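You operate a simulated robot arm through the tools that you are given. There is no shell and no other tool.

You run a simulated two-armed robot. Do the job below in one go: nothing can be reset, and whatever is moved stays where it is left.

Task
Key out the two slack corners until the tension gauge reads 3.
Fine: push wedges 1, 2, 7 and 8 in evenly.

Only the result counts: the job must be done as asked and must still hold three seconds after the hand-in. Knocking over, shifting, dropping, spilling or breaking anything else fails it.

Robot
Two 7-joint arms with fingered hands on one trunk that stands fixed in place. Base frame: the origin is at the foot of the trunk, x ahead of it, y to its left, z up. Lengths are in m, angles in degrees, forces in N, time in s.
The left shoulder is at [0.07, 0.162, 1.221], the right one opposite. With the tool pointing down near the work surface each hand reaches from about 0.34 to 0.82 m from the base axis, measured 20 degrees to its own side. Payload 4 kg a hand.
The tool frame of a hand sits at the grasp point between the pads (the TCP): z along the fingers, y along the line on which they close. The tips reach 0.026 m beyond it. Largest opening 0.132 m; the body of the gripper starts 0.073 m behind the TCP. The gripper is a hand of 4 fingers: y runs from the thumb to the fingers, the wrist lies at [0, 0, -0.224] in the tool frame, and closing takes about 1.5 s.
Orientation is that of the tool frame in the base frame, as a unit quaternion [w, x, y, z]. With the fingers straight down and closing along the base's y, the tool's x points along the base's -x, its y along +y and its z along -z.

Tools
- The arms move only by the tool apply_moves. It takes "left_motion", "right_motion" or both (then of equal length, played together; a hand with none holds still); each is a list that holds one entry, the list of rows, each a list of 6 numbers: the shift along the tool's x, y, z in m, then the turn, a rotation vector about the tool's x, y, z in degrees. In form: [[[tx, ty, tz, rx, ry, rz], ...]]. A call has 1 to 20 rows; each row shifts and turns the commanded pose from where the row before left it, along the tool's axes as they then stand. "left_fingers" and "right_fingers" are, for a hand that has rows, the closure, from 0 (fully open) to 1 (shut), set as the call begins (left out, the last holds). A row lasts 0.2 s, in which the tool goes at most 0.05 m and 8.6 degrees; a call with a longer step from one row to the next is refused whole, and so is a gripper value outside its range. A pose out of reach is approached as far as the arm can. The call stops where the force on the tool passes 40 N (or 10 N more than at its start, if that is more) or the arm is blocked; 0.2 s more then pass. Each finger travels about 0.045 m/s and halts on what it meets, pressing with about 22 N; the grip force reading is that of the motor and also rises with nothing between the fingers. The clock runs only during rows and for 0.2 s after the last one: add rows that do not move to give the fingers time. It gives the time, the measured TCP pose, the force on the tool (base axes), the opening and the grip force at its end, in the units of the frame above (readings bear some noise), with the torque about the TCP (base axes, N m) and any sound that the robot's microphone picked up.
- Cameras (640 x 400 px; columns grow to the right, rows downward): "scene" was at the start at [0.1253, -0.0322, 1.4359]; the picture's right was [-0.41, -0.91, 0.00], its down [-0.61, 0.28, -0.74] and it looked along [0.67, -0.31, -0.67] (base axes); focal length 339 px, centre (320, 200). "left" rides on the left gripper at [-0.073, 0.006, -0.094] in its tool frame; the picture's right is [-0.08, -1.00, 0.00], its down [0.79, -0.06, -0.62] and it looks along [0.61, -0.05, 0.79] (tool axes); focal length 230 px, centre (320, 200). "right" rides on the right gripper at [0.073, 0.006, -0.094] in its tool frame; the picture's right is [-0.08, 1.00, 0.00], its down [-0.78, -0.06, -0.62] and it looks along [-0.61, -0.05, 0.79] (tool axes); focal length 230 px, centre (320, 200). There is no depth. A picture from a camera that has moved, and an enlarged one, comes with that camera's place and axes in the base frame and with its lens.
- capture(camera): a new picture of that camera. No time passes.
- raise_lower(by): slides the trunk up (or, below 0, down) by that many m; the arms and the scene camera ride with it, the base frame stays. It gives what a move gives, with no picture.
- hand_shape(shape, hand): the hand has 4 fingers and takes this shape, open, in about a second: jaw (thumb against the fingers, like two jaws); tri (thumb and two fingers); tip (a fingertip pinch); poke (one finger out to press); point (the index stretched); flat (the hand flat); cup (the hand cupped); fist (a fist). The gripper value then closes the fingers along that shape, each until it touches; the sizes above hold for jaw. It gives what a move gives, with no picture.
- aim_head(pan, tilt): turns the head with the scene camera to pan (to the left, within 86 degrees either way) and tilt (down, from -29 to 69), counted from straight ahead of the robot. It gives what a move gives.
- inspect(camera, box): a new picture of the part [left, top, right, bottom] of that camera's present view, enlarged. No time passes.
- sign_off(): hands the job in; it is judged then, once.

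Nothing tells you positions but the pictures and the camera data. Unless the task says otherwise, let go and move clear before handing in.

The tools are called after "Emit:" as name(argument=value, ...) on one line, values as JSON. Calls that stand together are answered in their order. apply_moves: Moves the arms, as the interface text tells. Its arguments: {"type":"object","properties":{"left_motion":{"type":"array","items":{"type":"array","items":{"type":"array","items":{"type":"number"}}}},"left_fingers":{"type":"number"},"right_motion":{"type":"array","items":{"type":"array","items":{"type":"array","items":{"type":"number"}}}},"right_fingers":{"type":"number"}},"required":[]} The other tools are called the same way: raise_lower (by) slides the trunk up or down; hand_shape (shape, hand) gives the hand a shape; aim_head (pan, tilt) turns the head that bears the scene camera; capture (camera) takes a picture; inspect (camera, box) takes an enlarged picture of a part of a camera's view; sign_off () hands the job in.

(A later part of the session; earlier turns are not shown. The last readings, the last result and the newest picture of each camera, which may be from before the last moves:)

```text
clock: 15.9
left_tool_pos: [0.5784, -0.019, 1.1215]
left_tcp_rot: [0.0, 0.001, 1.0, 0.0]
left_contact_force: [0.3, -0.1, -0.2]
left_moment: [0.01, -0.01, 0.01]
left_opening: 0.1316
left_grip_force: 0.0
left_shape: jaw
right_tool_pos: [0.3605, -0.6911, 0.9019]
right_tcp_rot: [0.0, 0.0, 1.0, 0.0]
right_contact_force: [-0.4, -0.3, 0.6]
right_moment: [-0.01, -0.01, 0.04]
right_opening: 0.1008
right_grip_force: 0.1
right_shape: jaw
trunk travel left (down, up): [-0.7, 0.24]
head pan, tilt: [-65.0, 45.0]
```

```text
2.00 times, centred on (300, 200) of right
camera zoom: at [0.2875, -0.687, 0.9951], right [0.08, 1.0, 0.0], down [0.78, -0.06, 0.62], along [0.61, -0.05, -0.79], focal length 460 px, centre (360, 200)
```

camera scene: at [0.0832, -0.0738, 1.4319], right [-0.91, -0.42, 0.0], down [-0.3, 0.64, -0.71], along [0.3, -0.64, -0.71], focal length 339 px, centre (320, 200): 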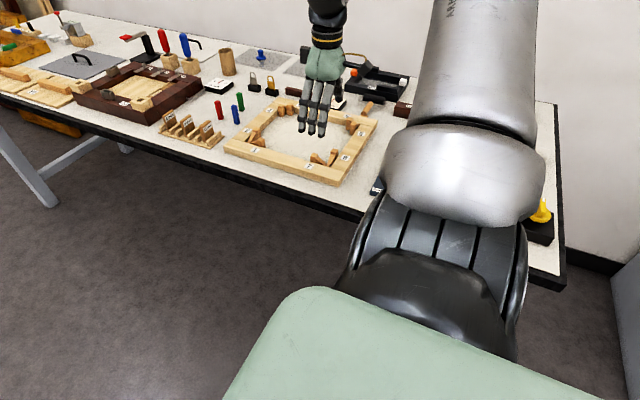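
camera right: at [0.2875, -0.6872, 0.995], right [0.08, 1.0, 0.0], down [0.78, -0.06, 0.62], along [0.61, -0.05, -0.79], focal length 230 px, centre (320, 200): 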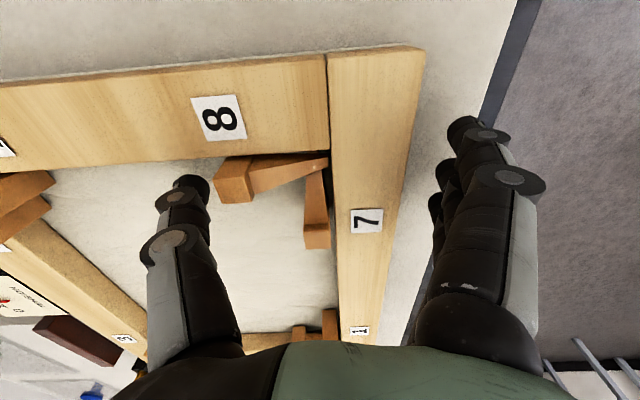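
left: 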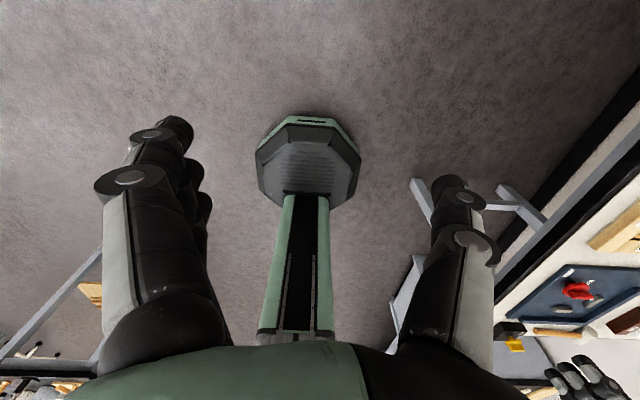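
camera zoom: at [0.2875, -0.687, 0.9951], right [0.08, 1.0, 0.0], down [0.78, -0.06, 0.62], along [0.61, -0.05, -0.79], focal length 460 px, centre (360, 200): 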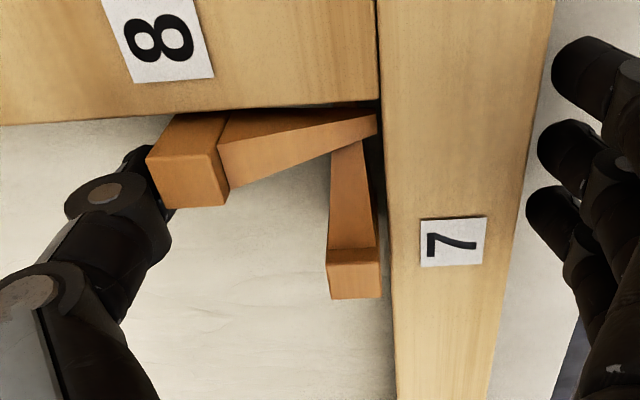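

The wedge has started to move with almost no resistance. I'll continue in small increments.

Emit:
apply_moves(right_motion=[[[0, 0, 0, 0, 0, 0], [0, 0, 0, 0, 0, 0], [0, 0, 0, 0, 0, 0]]], right_fingers=0.27)

Emit:
inspect(camera="right", box=[140, 100, 460, 300])

Emit:
inspect(camera="scene", box=[312, 84, 360, 114])

Emit:
inspect(camera="scene", box=[310, 145, 358, 175])

```text
clock: 16.7
left_tool_pos: [0.5795, -0.0177, 1.1213]
left_tcp_rot: [-0.001, 0.0, 1.0, 0.0]
left_contact_force: [0.4, 0.1, 0.9]
left_moment: [-0.05, -0.02, 0.02]
left_opening: 0.1318
left_grip_force: 0.0
left_shape: jaw
right_tool_pos: [0.361, -0.6906, 0.9024]
right_tcp_rot: [0.0, 0.001, 1.0, 0.0]
right_contact_force: [0.6, 1.1, -0.5]
right_moment: [0.03, 0.01, 0.04]
right_opening: 0.0967
right_grip_force: 0.0
right_shape: jaw
trunk travel left (down, up): [-0.7, 0.24]
head pan, tilt: [-65.0, 45.0]
```

```text
2.00 times, centred on (300, 200) of right
camera zoom: at [0.2875, -0.6871, 0.995], right [0.08, 1.0, 0.0], down [0.78, -0.06, 0.62], along [0.61, -0.05, -0.79], focal length 460 px, centre (360, 200)
```

zoom: 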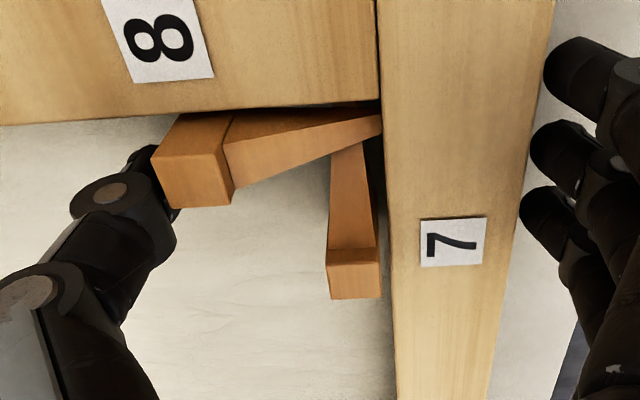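

```text
13.33 times, centred on (336, 99) of scene
camera zoom: at [0.0837, -0.0716, 1.4319], right [-0.91, -0.42, 0.0], down [-0.3, 0.64, -0.71], along [0.3, -0.64, -0.71], focal length 4524 px, centre (107, 1547)
```

zoom: 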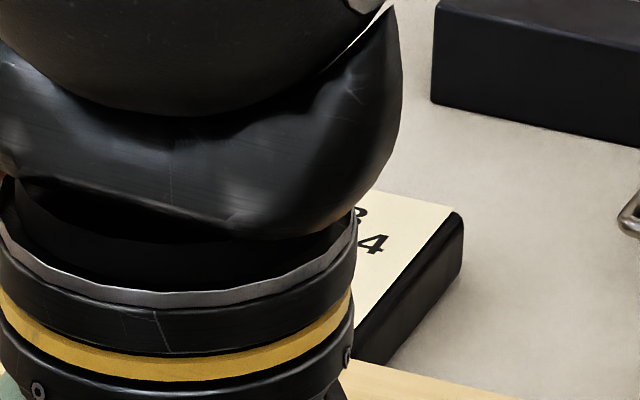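

```text
13.33 times, centred on (334, 160) of scene
camera zoom: at [0.0837, -0.0716, 1.4319], right [-0.91, -0.42, 0.0], down [-0.3, 0.64, -0.71], along [0.3, -0.64, -0.71], focal length 4524 px, centre (133, 733)
```

zoom: 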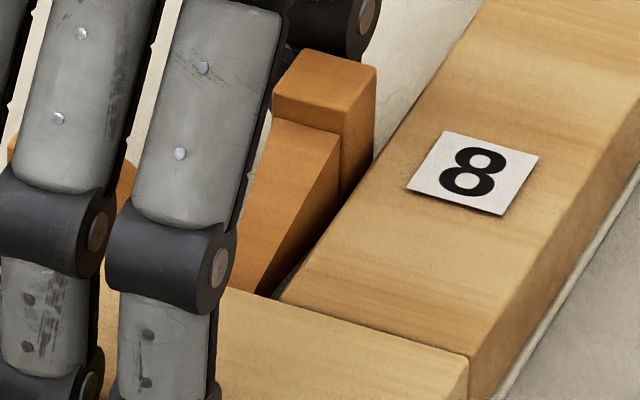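

Wedge 8 has moved about 2 mm and the frame is still in place. I'll check whether the gauge is readable from the right hand camera in this pose.

Emit:
inspect(camera="right", box=[0, 260, 96, 320])

```text
6.67 times, centred on (48, 290) of right
camera zoom: at [0.2875, -0.6871, 0.995], right [0.08, 1.0, 0.0], down [0.78, -0.06, 0.62], along [0.61, -0.05, -0.79], focal length 1534 px, centre (2133, -400)
```

zoom: 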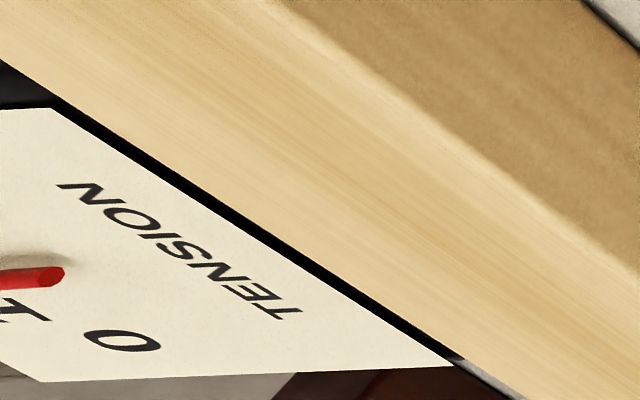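

The gauge isn't readable from here, so I'll read it from the scene camera after lifting. I'll keep closing on wedge 8 in small steps.

Emit:
apply_moves(right_motion=[[[0, 0, 0, 0, 0, 0], [0, 0, 0, 0, 0, 0], [0, 0, 0, 0, 0, 0]]], right_fingers=0.34)

Emit:
inspect(camera="right", box=[140, 100, 460, 300])

Emit:
inspect(camera="scene", box=[280, 110, 380, 190])

```text
clock: 17.5
left_tool_pos: [0.5793, -0.0181, 1.1208]
left_tcp_rot: [0.0, -0.001, 1.0, 0.0]
left_contact_force: [0.6, -0.1, -0.2]
left_moment: [0.0, -0.01, 0.02]
left_opening: 0.1318
left_grip_force: 0.1
left_shape: jaw
right_tool_pos: [0.3612, -0.69, 0.9034]
right_tcp_rot: [0.0, 0.0, 1.0, 0.0]
right_contact_force: [-0.4, 1.6, -0.8]
right_moment: [0.02, 0.02, 0.01]
right_opening: 0.0886
right_grip_force: 0.1
right_shape: jaw
trunk travel left (down, up): [-0.7, 0.24]
head pan, tilt: [-65.0, 45.0]
```

```text
2.00 times, centred on (300, 200) of right
camera zoom: at [0.2875, -0.6867, 0.9951], right [0.08, 1.0, 0.0], down [0.79, -0.06, 0.62], along [0.61, -0.05, -0.79], focal length 460 px, centre (360, 200)
```

zoom: 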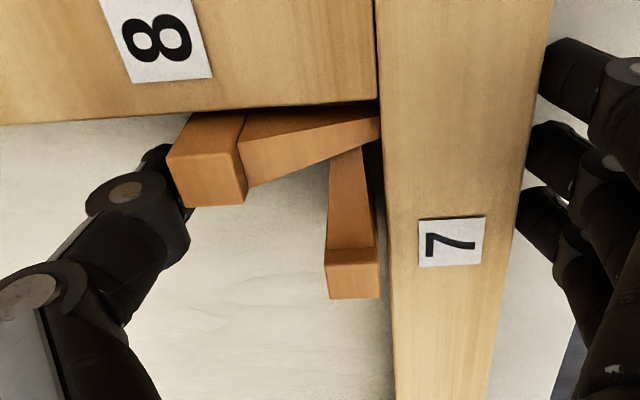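

```text
5.00 times, centred on (330, 150) of scene
camera zoom: at [0.0837, -0.0713, 1.4319], right [-0.91, -0.42, 0.0], down [-0.3, 0.64, -0.71], along [0.3, -0.64, -0.71], focal length 1696 px, centre (270, 450)
```

zoom: 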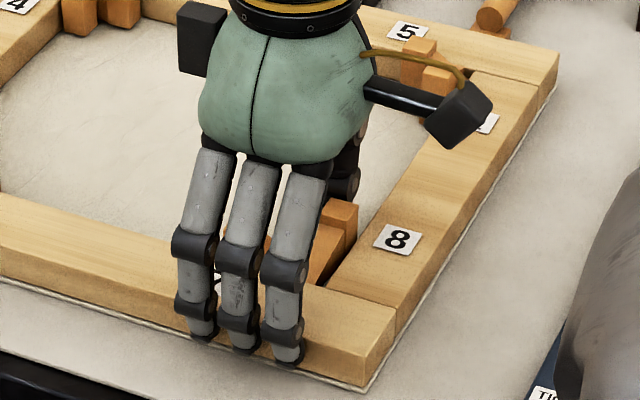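

Wedge 8 is in about 6 mm, the outer fingers now bear on the near rail, and the frame hasn't moved. I'll press on a little further.

Emit:
apply_moves(right_motion=[[[0, 0, 0, 0, 0, 0], [0, 0, 0, 0, 0, 0], [0, 0, 0, 0, 0, 0]]], right_fingers=0.42)

Emit:
inspect(camera="right", box=[140, 100, 460, 300])

```text
clock: 18.3
left_tool_pos: [0.5795, -0.0183, 1.1215]
left_tcp_rot: [-0.001, 0.0, 1.0, 0.0]
left_contact_force: [-0.6, -0.4, 0.1]
left_moment: [-0.01, 0.01, -0.03]
left_opening: 0.1317
left_grip_force: 0.0
left_shape: jaw
right_tool_pos: [0.3597, -0.6914, 0.9029]
right_tcp_rot: [0.001, 0.0, 1.0, 0.0]
right_contact_force: [-0.9, 8.2, -3.0]
right_moment: [0.07, -0.02, 0.02]
right_opening: 0.0821
right_grip_force: 0.0
right_shape: jaw
trunk travel left (down, up): [-0.7, 0.24]
head pan, tilt: [-65.0, 45.0]
```

```text
2.00 times, centred on (300, 200) of right
camera zoom: at [0.2876, -0.6859, 0.9952], right [0.08, 1.0, 0.0], down [0.79, -0.06, 0.62], along [0.61, -0.05, -0.79], focal length 460 px, centre (360, 200)
```

zoom: 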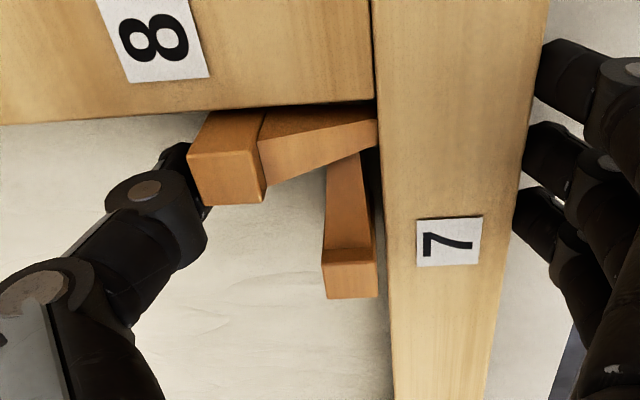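

Wedge 8 is in about 12 mm. The squeeze reaction on the rail is rising to 8 N, so I'll stop here, open, lift clear and read the gauge and frame position.

Emit:
apply_moves(right_motion=[[[0, 0, 0, 0, 0, 0], [0, 0, 0, 0, 0, 0], [0, 0, 0, 0, 0, 0], [0, 0, 0, 0, 0, 0], [0, 0, -0.03, 0, 0, 0], [0, 0, -0.04, 0, 0, 0], [0.0, 0.04, -0.02, 0, 0, 0], [0.0, 0.045, 0, 0, 0, 0], [0.0, 0.045, 0, 0, 0, 0], [0.0, 0.045, 0, 0, 0, 0]]], right_fingers=0.1)

Emit:
inspect(camera="scene", box=[312, 84, 360, 114])

Emit:
inspect(camera="scene", box=[310, 145, 358, 175])

Emit:
capture(camera="scene")

```text
clock: 20.5
left_tool_pos: [0.5781, -0.0181, 1.1212]
left_tcp_rot: [-0.001, 0.0, 1.0, 0.001]
left_contact_force: [-0.2, -0.1, 0.4]
left_moment: [-0.01, -0.01, 0.01]
left_opening: 0.1317
left_grip_force: 0.0
left_shape: jaw
right_tool_pos: [0.3596, -0.5148, 0.9921]
right_tcp_rot: [-0.001, 0.0, 1.0, -0.001]
right_contact_force: [-0.4, 0.3, -0.1]
right_moment: [-0.02, -0.03, -0.01]
right_opening: 0.1187
right_grip_force: 0.1
right_shape: jaw
trunk travel left (down, up): [-0.7, 0.24]
head pan, tilt: [-65.0, 45.0]
```

```text
13.33 times, centred on (336, 99) of scene
camera zoom: at [0.0838, -0.0704, 1.432], right [-0.91, -0.42, 0.0], down [-0.3, 0.64, -0.71], along [0.3, -0.64, -0.71], focal length 4524 px, centre (107, 1547)
```

zoom: 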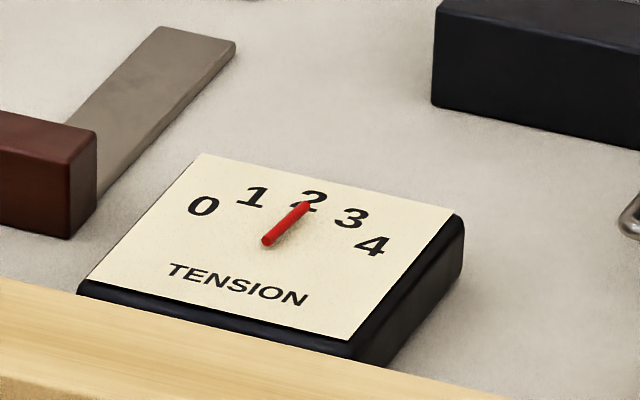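

```text
13.33 times, centred on (334, 160) of scene
camera zoom: at [0.0838, -0.0704, 1.432], right [-0.91, -0.42, 0.0], down [-0.3, 0.64, -0.71], along [0.3, -0.64, -0.71], focal length 4524 px, centre (133, 733)
```

zoom: 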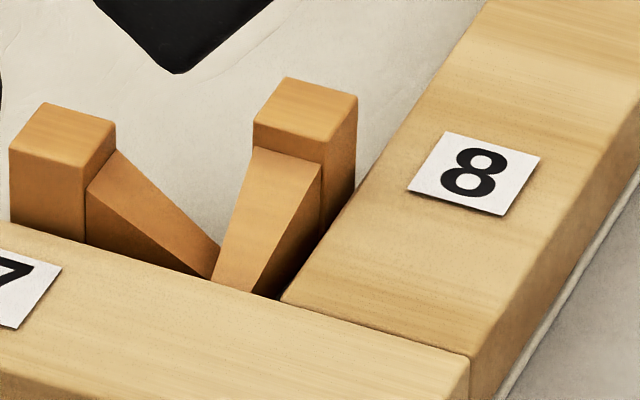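

```text
taken
camera scene: at [0.0838, -0.0704, 1.432], right [-0.91, -0.42, 0.0], down [-0.3, 0.64, -0.71], along [0.3, -0.64, -0.71], focal length 339 px, centre (320, 200)
```

scene: 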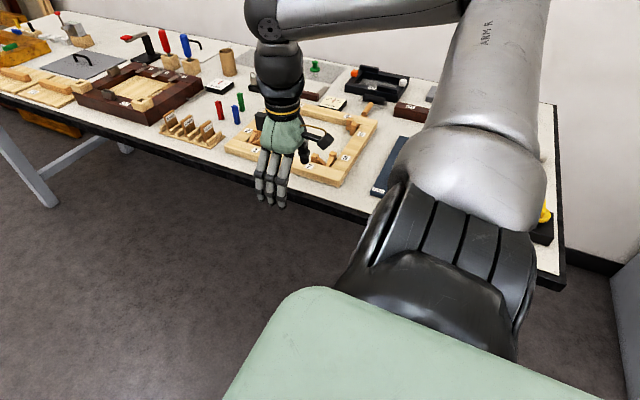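

The frame stayed put, wedge 8 moved about 12 mm, and the gauge rose from about 1.84 to 2.18. Linear extrapolation suggests about 10 mm per wedge to reach 3. For wedge 7 I'll keep this orientation and push towards −x with the thumb's side, since the wedges move with very little force.

Emit:
apply_moves(right_motion=[[[-0.0205, -0.0377, 0, 0, 0, 0], [-0.0205, -0.0377, 0, 0, 0, 0], [-0.0204, -0.0378, 0, 0, 0, 0], [0, 0, 0.04, 0, 0, 0], [0, 0, 0.025, 0, 0, 0], [0, 0, 0, 0, 0, 0]]])

Emit:
capture(camera="right")

Emit:
inspect(camera="scene", box=[270, 110, 370, 190])

```text
clock: 21.9
left_tool_pos: [0.5787, -0.0192, 1.1221]
left_tcp_rot: [-0.001, 0.0, 1.0, 0.0]
left_contact_force: [0.1, 0.1, 0.6]
left_moment: [0.0, 0.0, -0.01]
left_opening: 0.1317
left_grip_force: 0.1
left_shape: jaw
right_tool_pos: [0.4224, -0.6298, 0.927]
right_tcp_rot: [0.0, 0.0, 1.0, 0.0]
right_contact_force: [0.4, 0.1, 0.3]
right_moment: [0.01, 0.0, -0.01]
right_opening: 0.1187
right_grip_force: 0.1
right_shape: jaw
trunk travel left (down, up): [-0.7, 0.24]
head pan, tilt: [-65.0, 45.0]
```

```text
taken
camera right: at [0.349, -0.6243, 1.0197], right [0.08, 1.0, 0.0], down [0.78, -0.06, 0.62], along [0.61, -0.05, -0.79], focal length 230 px, centre (320, 200)
```

right: 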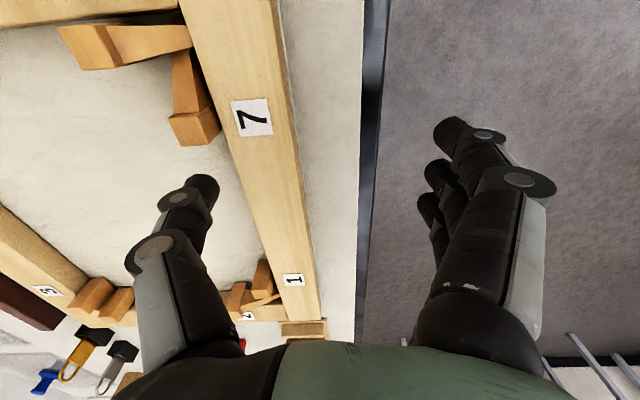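

```text
5.00 times, centred on (320, 150) of scene
camera zoom: at [0.0836, -0.071, 1.432], right [-0.91, -0.42, 0.0], down [-0.3, 0.64, -0.71], along [0.3, -0.64, -0.71], focal length 1696 px, centre (320, 450)
```

zoom: 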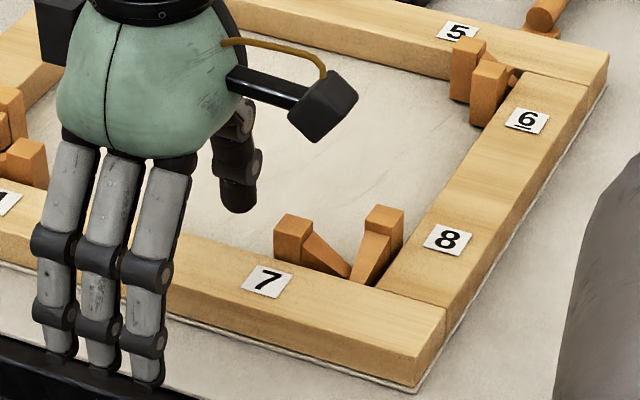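

The thumb is beside wedge 7's head, about 15 mm clear of it. I'll lower it to head height and bring it up to the head.

Emit:
apply_moves(right_motion=[[[0, 0, 0.014, 0, 0, 0], [0, 0, 0.01, 0, 0, 0], [0.006, 0, 0, 0, 0, 0], [0.005, 0, 0, 0, 0, 0], [0, 0, 0, 0, 0, 0]]])

Emit:
inspect(camera="right", box=[40, 20, 360, 220])

Emit:
inspect(camera="scene", box=[300, 140, 360, 180])

```text
clock: 23.1
left_tool_pos: [0.5776, -0.0187, 1.121]
left_tcp_rot: [-0.002, 0.0, 1.0, 0.0]
left_contact_force: [-0.6, 0.4, 0.5]
left_moment: [0.02, -0.02, 0.02]
left_opening: 0.1319
left_grip_force: 0.1
left_shape: jaw
right_tool_pos: [0.4115, -0.629, 0.9041]
right_tcp_rot: [0.001, 0.001, 1.0, 0.0]
right_contact_force: [0.4, 0.3, -0.5]
right_moment: [-0.02, -0.03, 0.01]
right_opening: 0.1188
right_grip_force: 0.0
right_shape: jaw
trunk travel left (down, up): [-0.7, 0.24]
head pan, tilt: [-65.0, 45.0]
```

```text
2.00 times, centred on (200, 120) of right
camera zoom: at [0.3374, -0.6244, 0.9962], right [0.08, 1.0, 0.0], down [0.79, -0.06, 0.62], along [0.61, -0.05, -0.79], focal length 460 px, centre (560, 360)
```

zoom: 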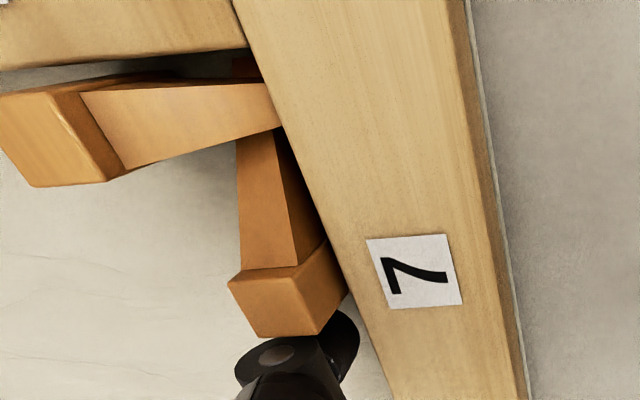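

```text
10.00 times, centred on (330, 160) of scene
camera zoom: at [0.0839, -0.0715, 1.4319], right [-0.91, -0.42, 0.0], down [-0.3, 0.64, -0.71], along [0.3, -0.64, -0.71], focal length 3393 px, centre (220, 600)
```

zoom: 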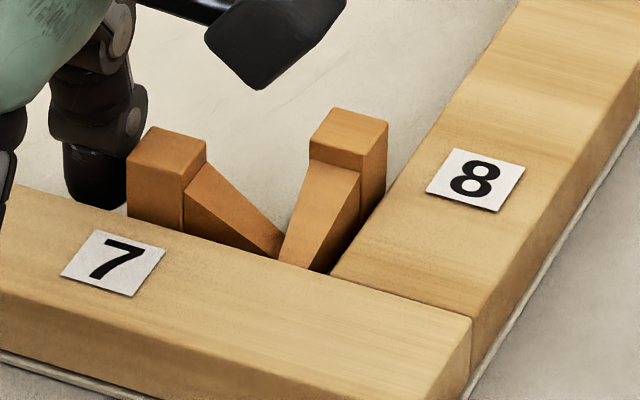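

The thumb is almost touching wedge 7's head. Now I'll push towards −x in small steps.

Emit:
apply_moves(right_motion=[[[0.003, 0, 0, 0, 0, 0], [0.003, 0, 0, 0, 0, 0], [0.002, 0, 0, 0, 0, 0], [0, 0, 0, 0, 0, 0]]])

Emit:
inspect(camera="right", box=[40, 20, 360, 220])

Emit:
inspect(camera="scene", box=[300, 140, 360, 180])

Emit:
inspect(camera="scene", box=[312, 84, 360, 114])

```text
clock: 24.1
left_tool_pos: [0.5789, -0.0187, 1.121]
left_tcp_rot: [-0.001, 0.0, 1.0, 0.0]
left_contact_force: [-0.6, -0.2, -0.2]
left_moment: [0.01, 0.06, -0.02]
left_opening: 0.132
left_grip_force: 0.1
left_shape: jaw
right_tool_pos: [0.4021, -0.6291, 0.9049]
right_tcp_rot: [0.0, 0.001, 1.0, 0.0]
right_contact_force: [0.3, 0.9, -0.6]
right_moment: [-0.02, 0.01, 0.06]
right_opening: 0.1186
right_grip_force: 0.1
right_shape: jaw
trunk travel left (down, up): [-0.7, 0.24]
head pan, tilt: [-65.0, 45.0]
```

```text
2.00 times, centred on (200, 120) of right
camera zoom: at [0.329, -0.6248, 0.9964], right [0.08, 1.0, 0.0], down [0.79, -0.06, 0.62], along [0.61, -0.05, -0.79], focal length 460 px, centre (560, 360)
```

zoom: 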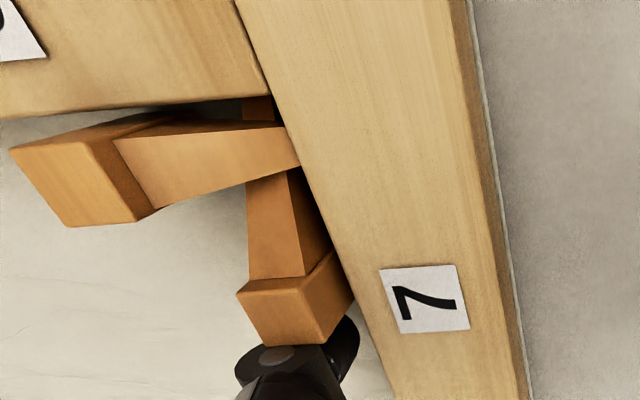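

```text
10.00 times, centred on (330, 160) of scene
camera zoom: at [0.0838, -0.0714, 1.4319], right [-0.91, -0.42, 0.0], down [-0.3, 0.64, -0.71], along [0.3, -0.64, -0.71], focal length 3393 px, centre (220, 600)
```

zoom: 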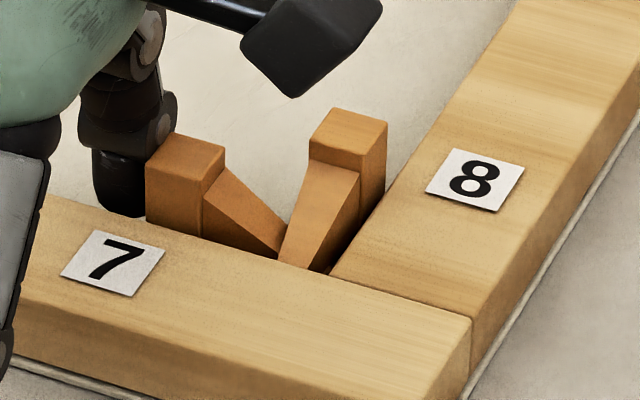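

```text
13.33 times, centred on (336, 99) of scene
camera zoom: at [0.0838, -0.0714, 1.4319], right [-0.91, -0.42, 0.0], down [-0.3, 0.64, -0.71], along [0.3, -0.64, -0.71], focal length 4524 px, centre (107, 1547)
```

zoom: 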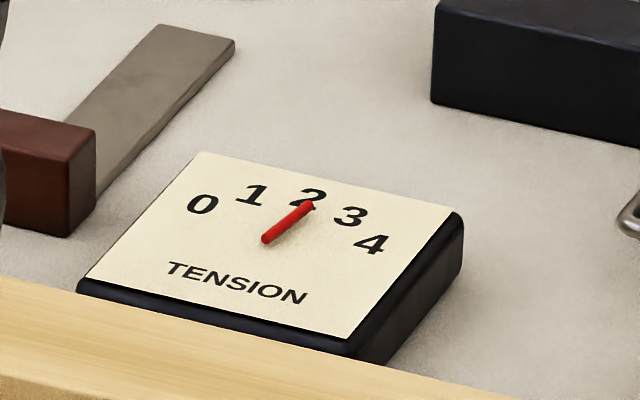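

Wedge 7 is in about 5.5 mm, the gauge is about 2.33, and the frame hasn't moved. I'll push wedge 7 another 5 mm or so.

Emit:
apply_moves(right_motion=[[[0.002, 0, 0, 0, 0, 0], [0.0015, 0, 0, 0, 0, 0], [0.0015, 0, 0, 0, 0, 0], [0, 0, 0, 0, 0, 0]]])

Emit:
inspect(camera="scene", box=[300, 140, 360, 180])

Emit:
inspect(camera="scene", box=[312, 84, 360, 114])

Emit:
inspect(camera="right", box=[40, 20, 360, 220])

```text
clock: 25.1
left_tool_pos: [0.5776, -0.0191, 1.1219]
left_tcp_rot: [0.0, -0.001, 1.0, 0.0]
left_contact_force: [-0.2, 0.5, 0.3]
left_moment: [-0.01, 0.0, -0.02]
left_opening: 0.1318
left_grip_force: 0.1
left_shape: jaw
right_tool_pos: [0.3975, -0.6316, 0.904]
right_tcp_rot: [0.0, 0.0, 1.0, 0.0]
right_contact_force: [0.8, -0.7, 1.3]
right_moment: [0.0, -0.03, 0.01]
right_opening: 0.1185
right_grip_force: 0.0
right_shape: jaw
trunk travel left (down, up): [-0.7, 0.24]
head pan, tilt: [-65.0, 45.0]
```

```text
10.00 times, centred on (330, 160) of scene
camera zoom: at [0.0836, -0.0714, 1.4319], right [-0.91, -0.42, 0.0], down [-0.3, 0.64, -0.71], along [0.3, -0.64, -0.71], focal length 3393 px, centre (220, 600)
```

zoom: 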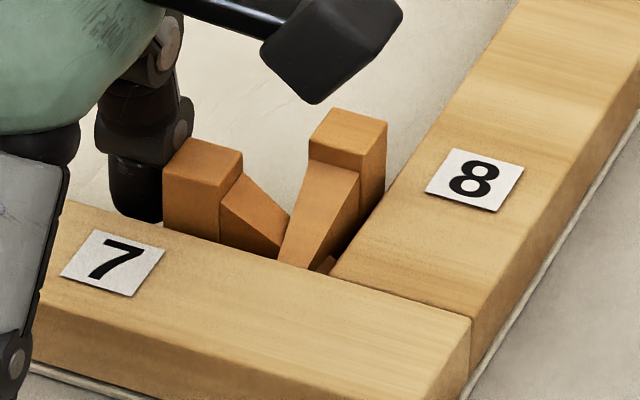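

```text
13.33 times, centred on (336, 99) of scene
camera zoom: at [0.0836, -0.0714, 1.4319], right [-0.91, -0.42, 0.0], down [-0.3, 0.64, -0.71], along [0.3, -0.64, -0.71], focal length 4524 px, centre (107, 1547)
```

zoom: 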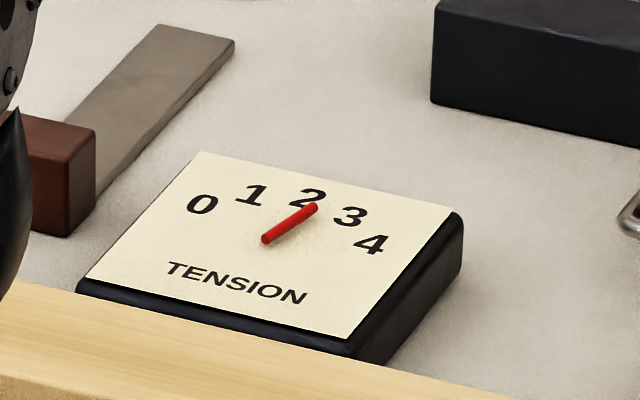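

```text
2.00 times, centred on (200, 120) of right
camera zoom: at [0.3242, -0.6247, 0.9962], right [0.08, 1.0, 0.0], down [0.79, -0.06, 0.62], along [0.61, -0.05, -0.79], focal length 460 px, centre (560, 360)
```

zoom: 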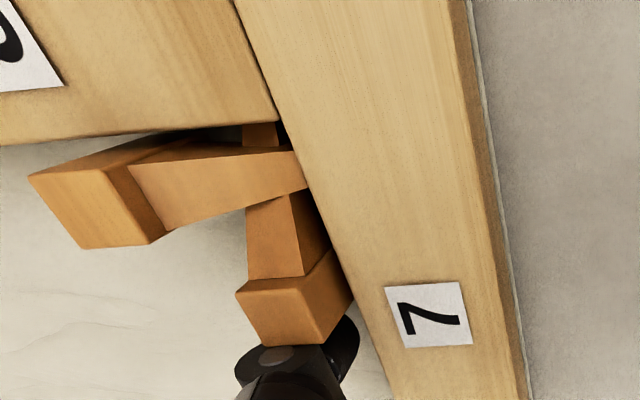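

Wedge 7 is in about 10.4 mm and the gauge reads about 2.48, with the frame still in place. I'll back off, lift, and move over to wedge 1 to push it towards +x the same way.

Emit:
apply_moves(right_motion=[[[-0.015, 0, 0, 0, 0, 0], [0, 0, -0.03, 0, 0, 0], [0, 0, -0.03, 0, 0, 0], [-0.036, 0, 0, 0, 0, 0], [-0.036, 0, 0, 0, 0, 0], [-0.0335, 0, 0, 0, 0, 0], [0, 0, 0, 0, 0, 0]]])

Emit:
capture(camera="right")

Emit:
inspect(camera="scene", box=[310, 145, 358, 175])

Emit:
inspect(camera="scene", box=[210, 90, 310, 170])

```text
clock: 26.7
left_tool_pos: [0.5791, -0.0194, 1.1217]
left_tcp_rot: [-0.001, 0.0, 1.0, 0.001]
left_contact_force: [-0.2, -0.1, 0.2]
left_moment: [-0.01, -0.02, 0.03]
left_opening: 0.1317
left_grip_force: 0.1
left_shape: jaw
right_tool_pos: [0.5167, -0.6302, 0.9642]
right_tcp_rot: [0.0, 0.001, 1.0, 0.0]
right_contact_force: [-0.4, -0.5, -0.3]
right_moment: [0.02, -0.01, -0.03]
right_opening: 0.1185
right_grip_force: 0.0
right_shape: jaw
trunk travel left (down, up): [-0.7, 0.24]
head pan, tilt: [-65.0, 45.0]
```

```text
taken
camera right: at [0.4442, -0.6253, 1.0565], right [0.08, 1.0, 0.0], down [0.78, -0.06, 0.62], along [0.62, -0.05, -0.79], focal length 230 px, centre (320, 200)
```

right: 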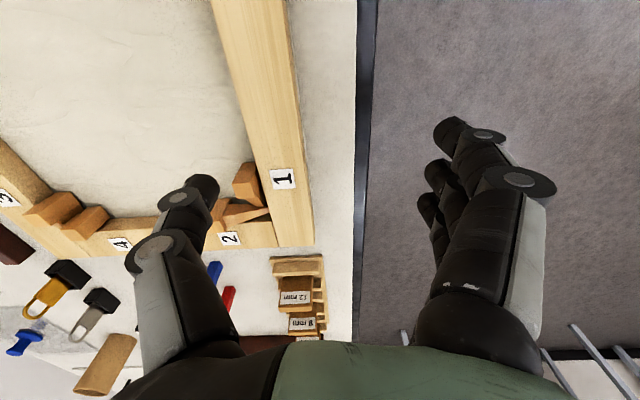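

```text
13.33 times, centred on (334, 160) of scene
camera zoom: at [0.0832, -0.072, 1.4319], right [-0.91, -0.42, 0.0], down [-0.3, 0.64, -0.71], along [0.3, -0.64, -0.71], focal length 4524 px, centre (133, 733)
```

zoom: 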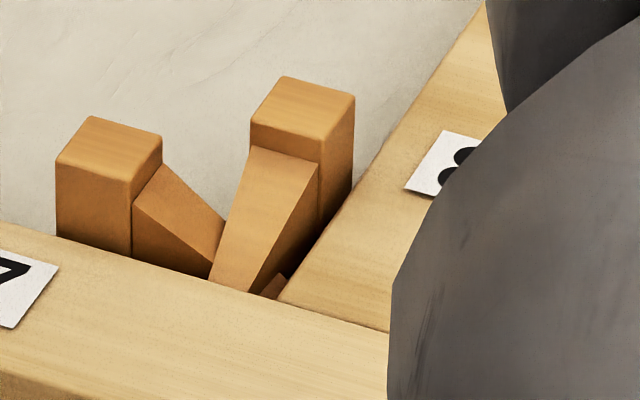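

```text
5.00 times, centred on (260, 130) of scene
camera zoom: at [0.0832, -0.072, 1.4319], right [-0.91, -0.42, 0.0], down [-0.3, 0.64, -0.71], along [0.3, -0.64, -0.71], focal length 1696 px, centre (620, 550)
```

zoom: 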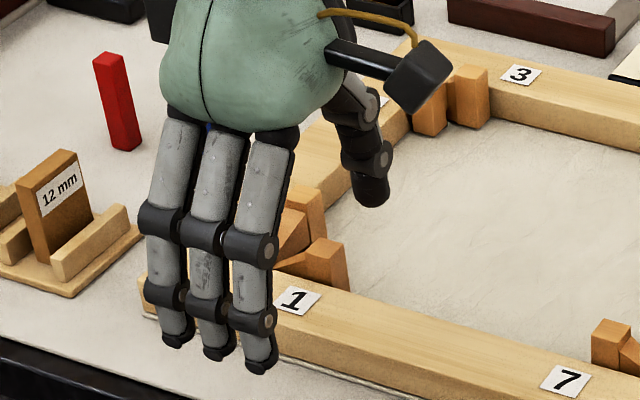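

The thumb is lined up just inboard of wedge 1's head with about 14 mm gap. Lowering and approaching.

Emit:
apply_moves(right_motion=[[[0, 0, 0.03, 0, 0, 0], [0, 0, 0.02, 0, 0, 0], [0, 0, 0.01, 0, 0, 0], [-0.005, 0, 0, 0, 0, 0], [-0.004, 0, 0, 0, 0, 0], [0, 0, 0, 0, 0, 0]]])

Emit:
inspect(camera="right", box=[120, 140, 360, 300])

Emit:
inspect(camera="scene", box=[234, 115, 294, 155])

Emit:
inspect(camera="scene", box=[312, 84, 360, 114])

```text
clock: 28.1
left_tool_pos: [0.5778, -0.0191, 1.1215]
left_tcp_rot: [0.0, 0.0, 1.0, -0.001]
left_contact_force: [0.5, 0.6, 0.2]
left_moment: [-0.05, 0.01, 0.0]
left_opening: 0.1317
left_grip_force: 0.1
left_shape: jaw
right_tool_pos: [0.5265, -0.6296, 0.9044]
right_tcp_rot: [0.0, 0.001, 1.0, 0.0]
right_contact_force: [0.0, -0.2, 0.7]
right_moment: [0.02, -0.02, -0.01]
right_opening: 0.1188
right_grip_force: 0.1
right_shape: jaw
trunk travel left (down, up): [-0.7, 0.24]
head pan, tilt: [-65.0, 45.0]
```

```text
2.50 times, centred on (240, 220) of right
camera zoom: at [0.453, -0.625, 0.9959], right [0.08, 1.0, 0.0], down [0.79, -0.06, 0.62], along [0.61, -0.05, -0.79], focal length 575 px, centre (520, 150)
```

zoom: 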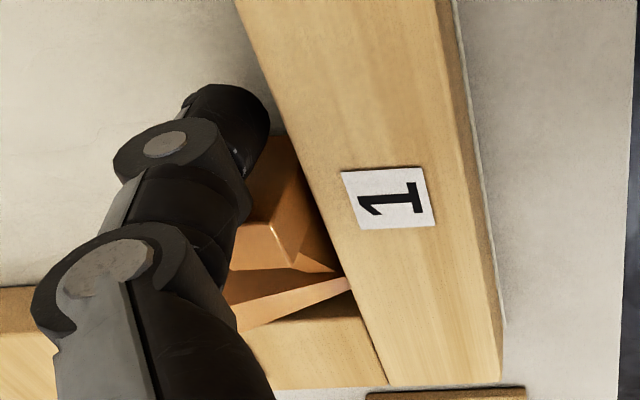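

```text
10.00 times, centred on (264, 135) of scene
camera zoom: at [0.0835, -0.0715, 1.4319], right [-0.91, -0.42, 0.0], down [-0.3, 0.64, -0.71], along [0.3, -0.64, -0.71], focal length 3393 px, centre (880, 850)
```

zoom: 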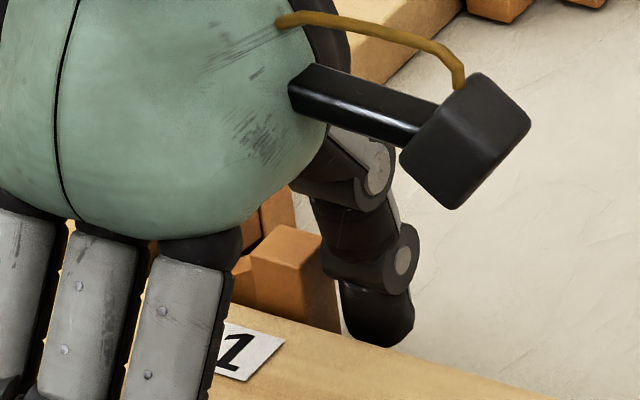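

```text
13.33 times, centred on (336, 99) of scene
camera zoom: at [0.0835, -0.0715, 1.4319], right [-0.91, -0.42, 0.0], down [-0.3, 0.64, -0.71], along [0.3, -0.64, -0.71], focal length 4524 px, centre (107, 1547)
```

zoom: 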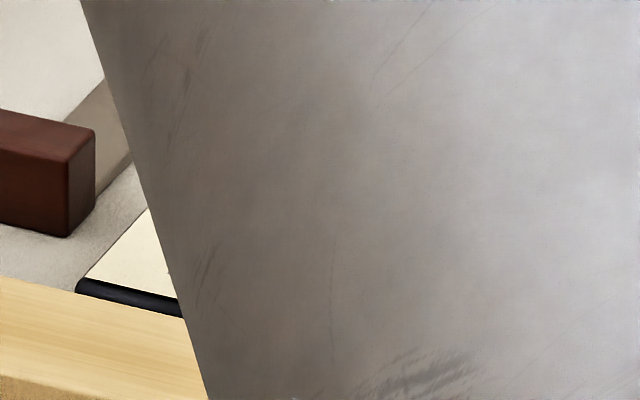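

Emit:
apply_moves(right_motion=[[[-0.003, 0, 0, 0, 0, 0], [-0.003, 0, 0, 0, 0, 0], [-0.002, 0, 0, 0, 0, 0], [0, 0, 0, 0, 0, 0]]])

Emit:
inspect(camera="scene", box=[234, 115, 294, 155])

Emit:
inspect(camera="right", box=[120, 140, 360, 300])

```text
clock: 29.1
left_tool_pos: [0.579, -0.0186, 1.1219]
left_tcp_rot: [-0.001, 0.0, 1.0, 0.0]
left_contact_force: [1.1, 0.5, -0.3]
left_moment: [0.05, -0.01, 0.04]
left_opening: 0.1321
left_grip_force: 0.0
left_shape: jaw
right_tool_pos: [0.5352, -0.6309, 0.903]
right_tcp_rot: [0.0, 0.0, 1.0, 0.0]
right_contact_force: [0.2, -0.9, 0.0]
right_moment: [-0.07, -0.01, -0.05]
right_opening: 0.1186
right_grip_force: 0.0
right_shape: jaw
trunk travel left (down, up): [-0.7, 0.24]
head pan, tilt: [-65.0, 45.0]
```

```text
10.00 times, centred on (264, 135) of scene
camera zoom: at [0.0837, -0.0714, 1.4319], right [-0.91, -0.42, 0.0], down [-0.3, 0.64, -0.71], along [0.3, -0.64, -0.71], focal length 3393 px, centre (880, 850)
```

zoom: 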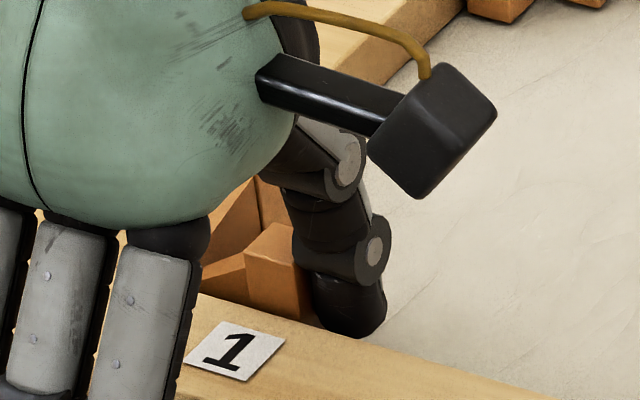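

```text
2.50 times, centred on (240, 220) of right
camera zoom: at [0.4617, -0.6248, 0.9963], right [0.08, 1.0, 0.0], down [0.79, -0.06, 0.62], along [0.61, -0.05, -0.79], focal length 575 px, centre (520, 150)
```

zoom: 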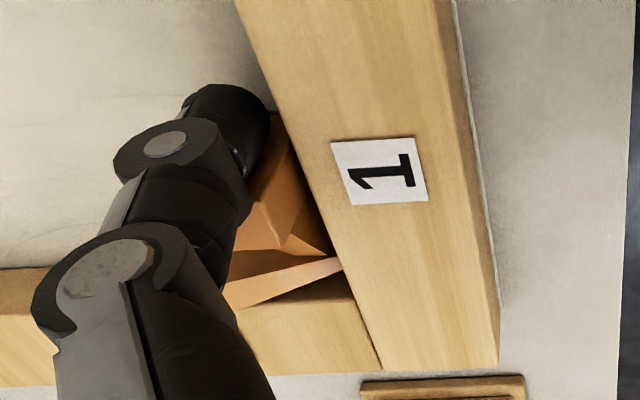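

Emit:
inspect(camera="scene", box=[240, 120, 288, 150])

```text
13.33 times, centred on (264, 135) of scene
camera zoom: at [0.0837, -0.0714, 1.4319], right [-0.91, -0.42, 0.0], down [-0.3, 0.64, -0.71], along [0.3, -0.64, -0.71], focal length 4524 px, centre (1067, 1067)
```

zoom: 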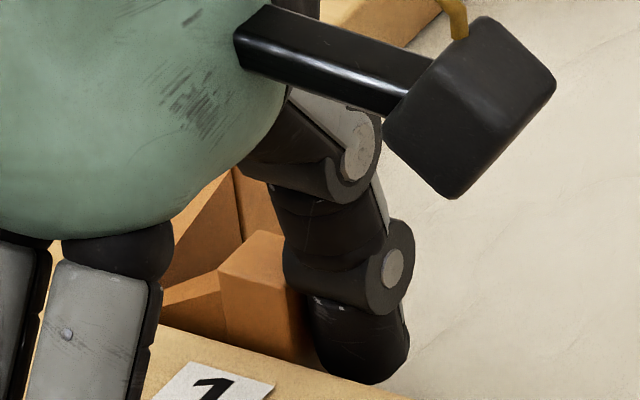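

Wedge 1 is in about 2.4 mm. I'll push it about 7 mm more for a total near 9.5 mm.

Emit:
apply_moves(right_motion=[[[-0.0025, 0, 0, 0, 0, 0], [-0.0025, 0, 0, 0, 0, 0], [-0.002, 0, 0, 0, 0, 0], [0, 0, 0, 0, 0, 0]]])

Emit:
inspect(camera="scene", box=[240, 120, 288, 150])

```text
clock: 30.1
left_tool_pos: [0.5778, -0.019, 1.1213]
left_tcp_rot: [-0.001, 0.0, 1.0, 0.0]
left_contact_force: [0.0, -0.2, 0.3]
left_moment: [0.01, 0.01, -0.02]
left_opening: 0.132
left_grip_force: 0.1
left_shape: jaw
right_tool_pos: [0.5427, -0.6286, 0.9039]
right_tcp_rot: [0.0, -0.001, 1.0, 0.0]
right_contact_force: [-0.4, -0.9, 0.2]
right_moment: [-0.01, -0.04, -0.03]
right_opening: 0.1186
right_grip_force: 0.0
right_shape: jaw
trunk travel left (down, up): [-0.7, 0.24]
head pan, tilt: [-65.0, 45.0]
```

```text
13.33 times, centred on (264, 135) of scene
camera zoom: at [0.0837, -0.0715, 1.4319], right [-0.91, -0.42, 0.0], down [-0.3, 0.64, -0.71], along [0.3, -0.64, -0.71], focal length 4524 px, centre (1067, 1067)
```

zoom: 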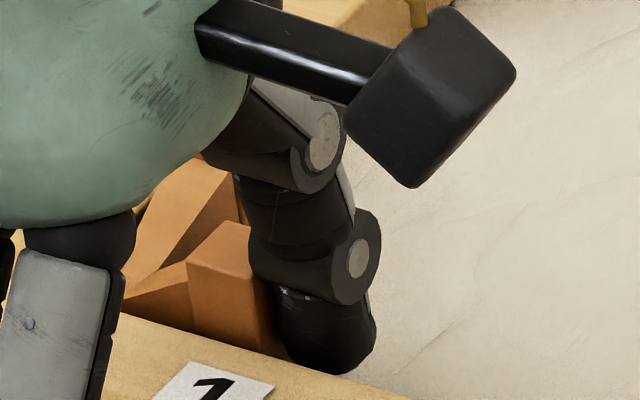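

Wedge 1 is in about 9.3 mm. I'll back off, lift, open fully, and move above wedge 2 while checking that the arm can reach there untilted.

Emit:
apply_moves(right_motion=[[[0.012, 0, 0, 0, 0, 0], [0, 0, -0.035, 0, 0, 0], [0, 0, -0.035, 0, 0, 0], [-0.025, -0.028, 0, 0, 0, 0], [-0.024, -0.028, 0, 0, 0, 0], [0, 0, 0, 0, 0, 0]]], right_fingers=0.0)

Emit:
capture(camera="right")

Emit:
capture(camera="scene")

```text
clock: 31.5
left_tool_pos: [0.577, -0.0185, 1.1235]
left_tcp_rot: [0.001, 0.001, 1.0, 0.0]
left_contact_force: [-0.4, 0.4, 0.3]
left_moment: [0.02, 0.01, 0.0]
left_opening: 0.1319
left_grip_force: 0.0
left_shape: jaw
right_tool_pos: [0.5779, -0.6857, 0.9758]
right_tcp_rot: [0.0, 0.0, 1.0, -0.001]
right_contact_force: [0.1, 0.1, 0.0]
right_moment: [-0.01, -0.03, -0.01]
right_opening: 0.132
right_grip_force: 0.0
right_shape: jaw
trunk travel left (down, up): [-0.7, 0.24]
head pan, tilt: [-65.0, 45.0]
```

```text
taken
camera right: at [0.5045, -0.6802, 1.0682], right [0.08, 1.0, 0.0], down [0.78, -0.06, 0.62], along [0.62, -0.05, -0.79], focal length 230 px, centre (320, 200)
```

right: 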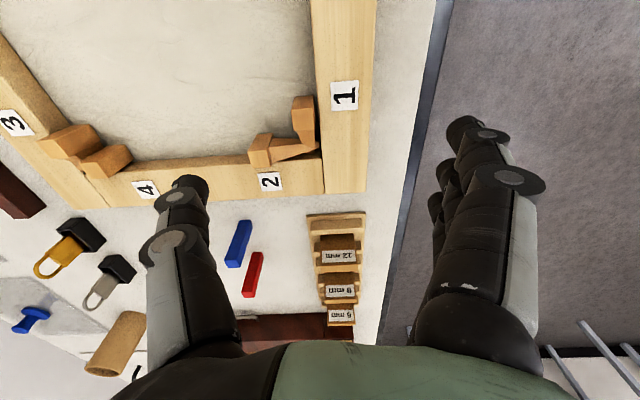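

```text
taken
camera scene: at [0.0819, -0.0705, 1.4321], right [-0.91, -0.42, 0.0], down [-0.3, 0.64, -0.71], along [0.3, -0.64, -0.71], focal length 339 px, centre (320, 200)
```

scene: 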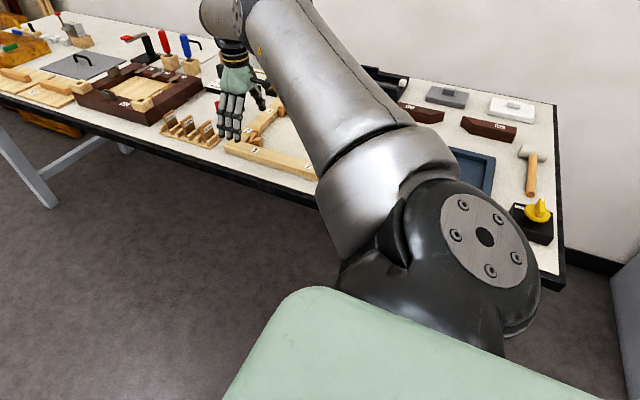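

The arm reaches above wedge 2 fine. I'll lower to head height with the thumb inboard of wedge 2's head and clear of the left rail.

Emit:
apply_moves(right_motion=[[[0, 0, 0.03, 0, 0, 0], [0, 0, 0.02, 0, 0, 0], [0, 0, 0, 0, 0, 0]]])

Emit:
capture(camera="right")

Emit:
inspect(camera="scene", box=[200, 85, 300, 165])

```text
clock: 32.3
left_tool_pos: [0.5784, -0.0191, 1.1206]
left_tcp_rot: [-0.001, 0.0, 1.0, -0.001]
left_contact_force: [0.6, 0.3, -0.5]
left_moment: [-0.02, 0.03, -0.02]
left_opening: 0.1319
left_grip_force: 0.1
left_shape: jaw
right_tool_pos: [0.5663, -0.6762, 0.9259]
right_tcp_rot: [0.0, 0.0, 1.0, 0.001]
right_contact_force: [1.0, 0.4, 0.1]
right_moment: [-0.01, 0.03, 0.0]
right_opening: 0.1316
right_grip_force: 0.1
right_shape: jaw
right hand out of reach, approached as far as the arm can: row 1, 2
trunk travel left (down, up): [-0.7, 0.24]
head pan, tilt: [-65.0, 45.0]
```

```text
taken
camera right: at [0.4925, -0.671, 1.0194], right [0.08, 1.0, 0.0], down [0.78, -0.06, 0.62], along [0.61, -0.05, -0.79], focal length 230 px, centre (320, 200)
```

right: 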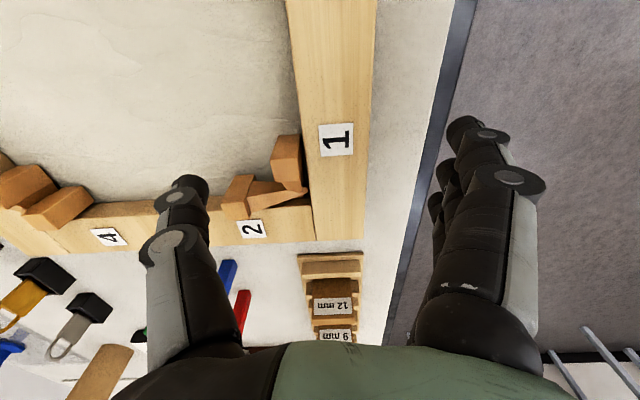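

```text
5.00 times, centred on (250, 125) of scene
camera zoom: at [0.084, -0.0715, 1.4319], right [-0.91, -0.42, 0.0], down [-0.3, 0.64, -0.71], along [0.3, -0.64, -0.71], focal length 1696 px, centre (670, 575)
```

zoom: 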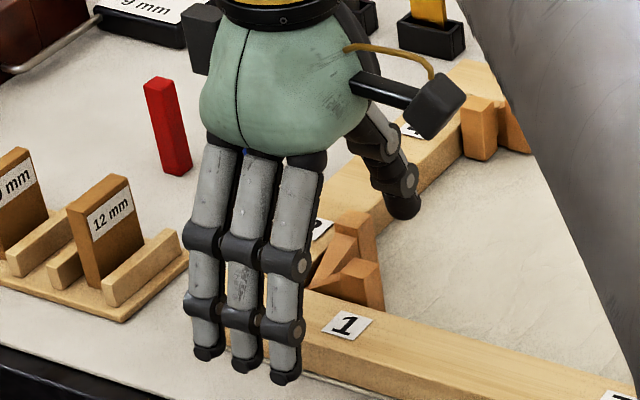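

Straight down is just out of reach at wedge 2, so I'll rise, lean the hand about 15° so the wrist comes back towards the robot, and approach again.

Emit:
apply_moves(right_motion=[[[0, 0, -0.03, 0, 0, 0], [0, 0, -0.02, 0, 0, 0], [0, 0, 0, 0, -5, 0], [0, 0, 0, 0, -5, 0], [0, 0, 0, 0, -5, 0], [0, 0, 0, 0, 0, 0]]])

Emit:
capture(camera="right")

```text
clock: 33.7
left_tool_pos: [0.5794, -0.0194, 1.1216]
left_tcp_rot: [-0.001, 0.0, 1.0, 0.0]
left_contact_force: [-0.3, -0.9, 0.1]
left_moment: [0.0, 0.01, 0.0]
left_opening: 0.1319
left_grip_force: 0.2
left_shape: jaw
right_tool_pos: [0.5651, -0.6748, 0.9765]
right_tcp_rot: [0.131, 0.001, 0.991, 0.0]
right_contact_force: [0.0, 0.2, -0.6]
right_moment: [0.0, -0.05, 0.02]
right_opening: 0.1319
right_grip_force: 0.1
right_shape: jaw
trunk travel left (down, up): [-0.7, 0.24]
head pan, tilt: [-65.0, 45.0]
```

```text
taken
camera right: at [0.4709, -0.6698, 1.047], right [0.07, 1.0, 0.02], down [0.6, -0.06, 0.8], along [0.8, -0.05, -0.6], focal length 230 px, centre (320, 200)
```

right: 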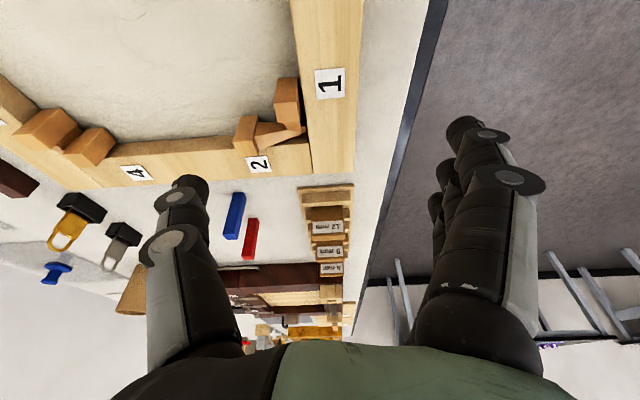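

The lean is in and the hand is at (0.565, −0.675, 0.977). I'll shift sideways to line up with wedge 2, then go straight down in the base frame.

Emit:
apply_moves(right_motion=[[[-0.0106, -0.012, 0.0028, 0, 0, 0], [0.0059, 0, 0.0221, 0, 0, 0], [0.0052, 0, 0.0193, 0, 0, 0], [0, 0, 0, 0, 0, 0]]])

Emit:
capture(camera="right")

Emit:
inspect(camera="scene", box=[220, 95, 300, 155])

```text
clock: 34.7
left_tool_pos: [0.578, -0.0184, 1.1213]
left_tcp_rot: [-0.001, -0.001, 1.0, 0.0]
left_contact_force: [-0.1, -0.5, -0.5]
left_moment: [0.0, 0.0, 0.0]
left_opening: 0.132
left_grip_force: 0.1
left_shape: jaw
right_tool_pos: [0.5758, -0.6878, 0.9351]
right_tcp_rot: [0.13, 0.0, 0.992, 0.001]
right_contact_force: [0.9, -0.1, -0.3]
right_moment: [0.03, 0.04, -0.03]
right_opening: 0.1318
right_grip_force: 0.0
right_shape: jaw
trunk travel left (down, up): [-0.7, 0.24]
head pan, tilt: [-65.0, 45.0]
```

```text
taken
camera right: at [0.4815, -0.6825, 1.0052], right [0.08, 1.0, 0.02], down [0.6, -0.06, 0.8], along [0.8, -0.05, -0.6], focal length 230 px, centre (320, 200)
```

right: 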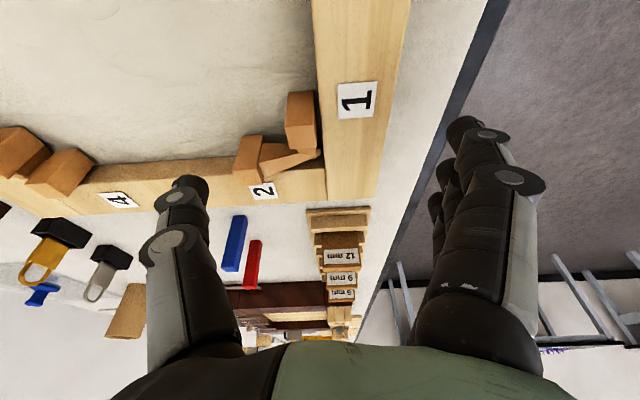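

```text
6.67 times, centred on (260, 125) of scene
camera zoom: at [0.0837, -0.0713, 1.4319], right [-0.91, -0.42, 0.0], down [-0.3, 0.64, -0.71], along [0.3, -0.64, -0.71], focal length 2262 px, centre (720, 700)
```

zoom: 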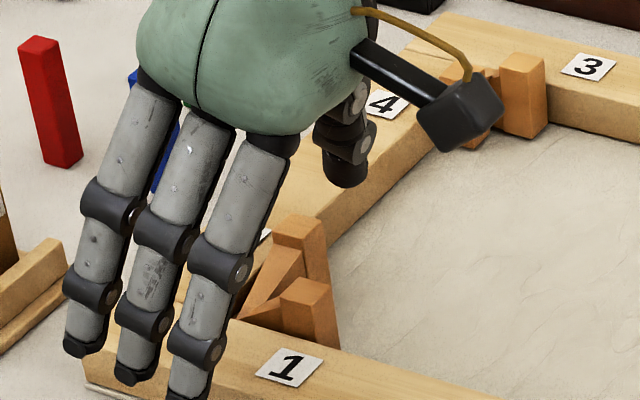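

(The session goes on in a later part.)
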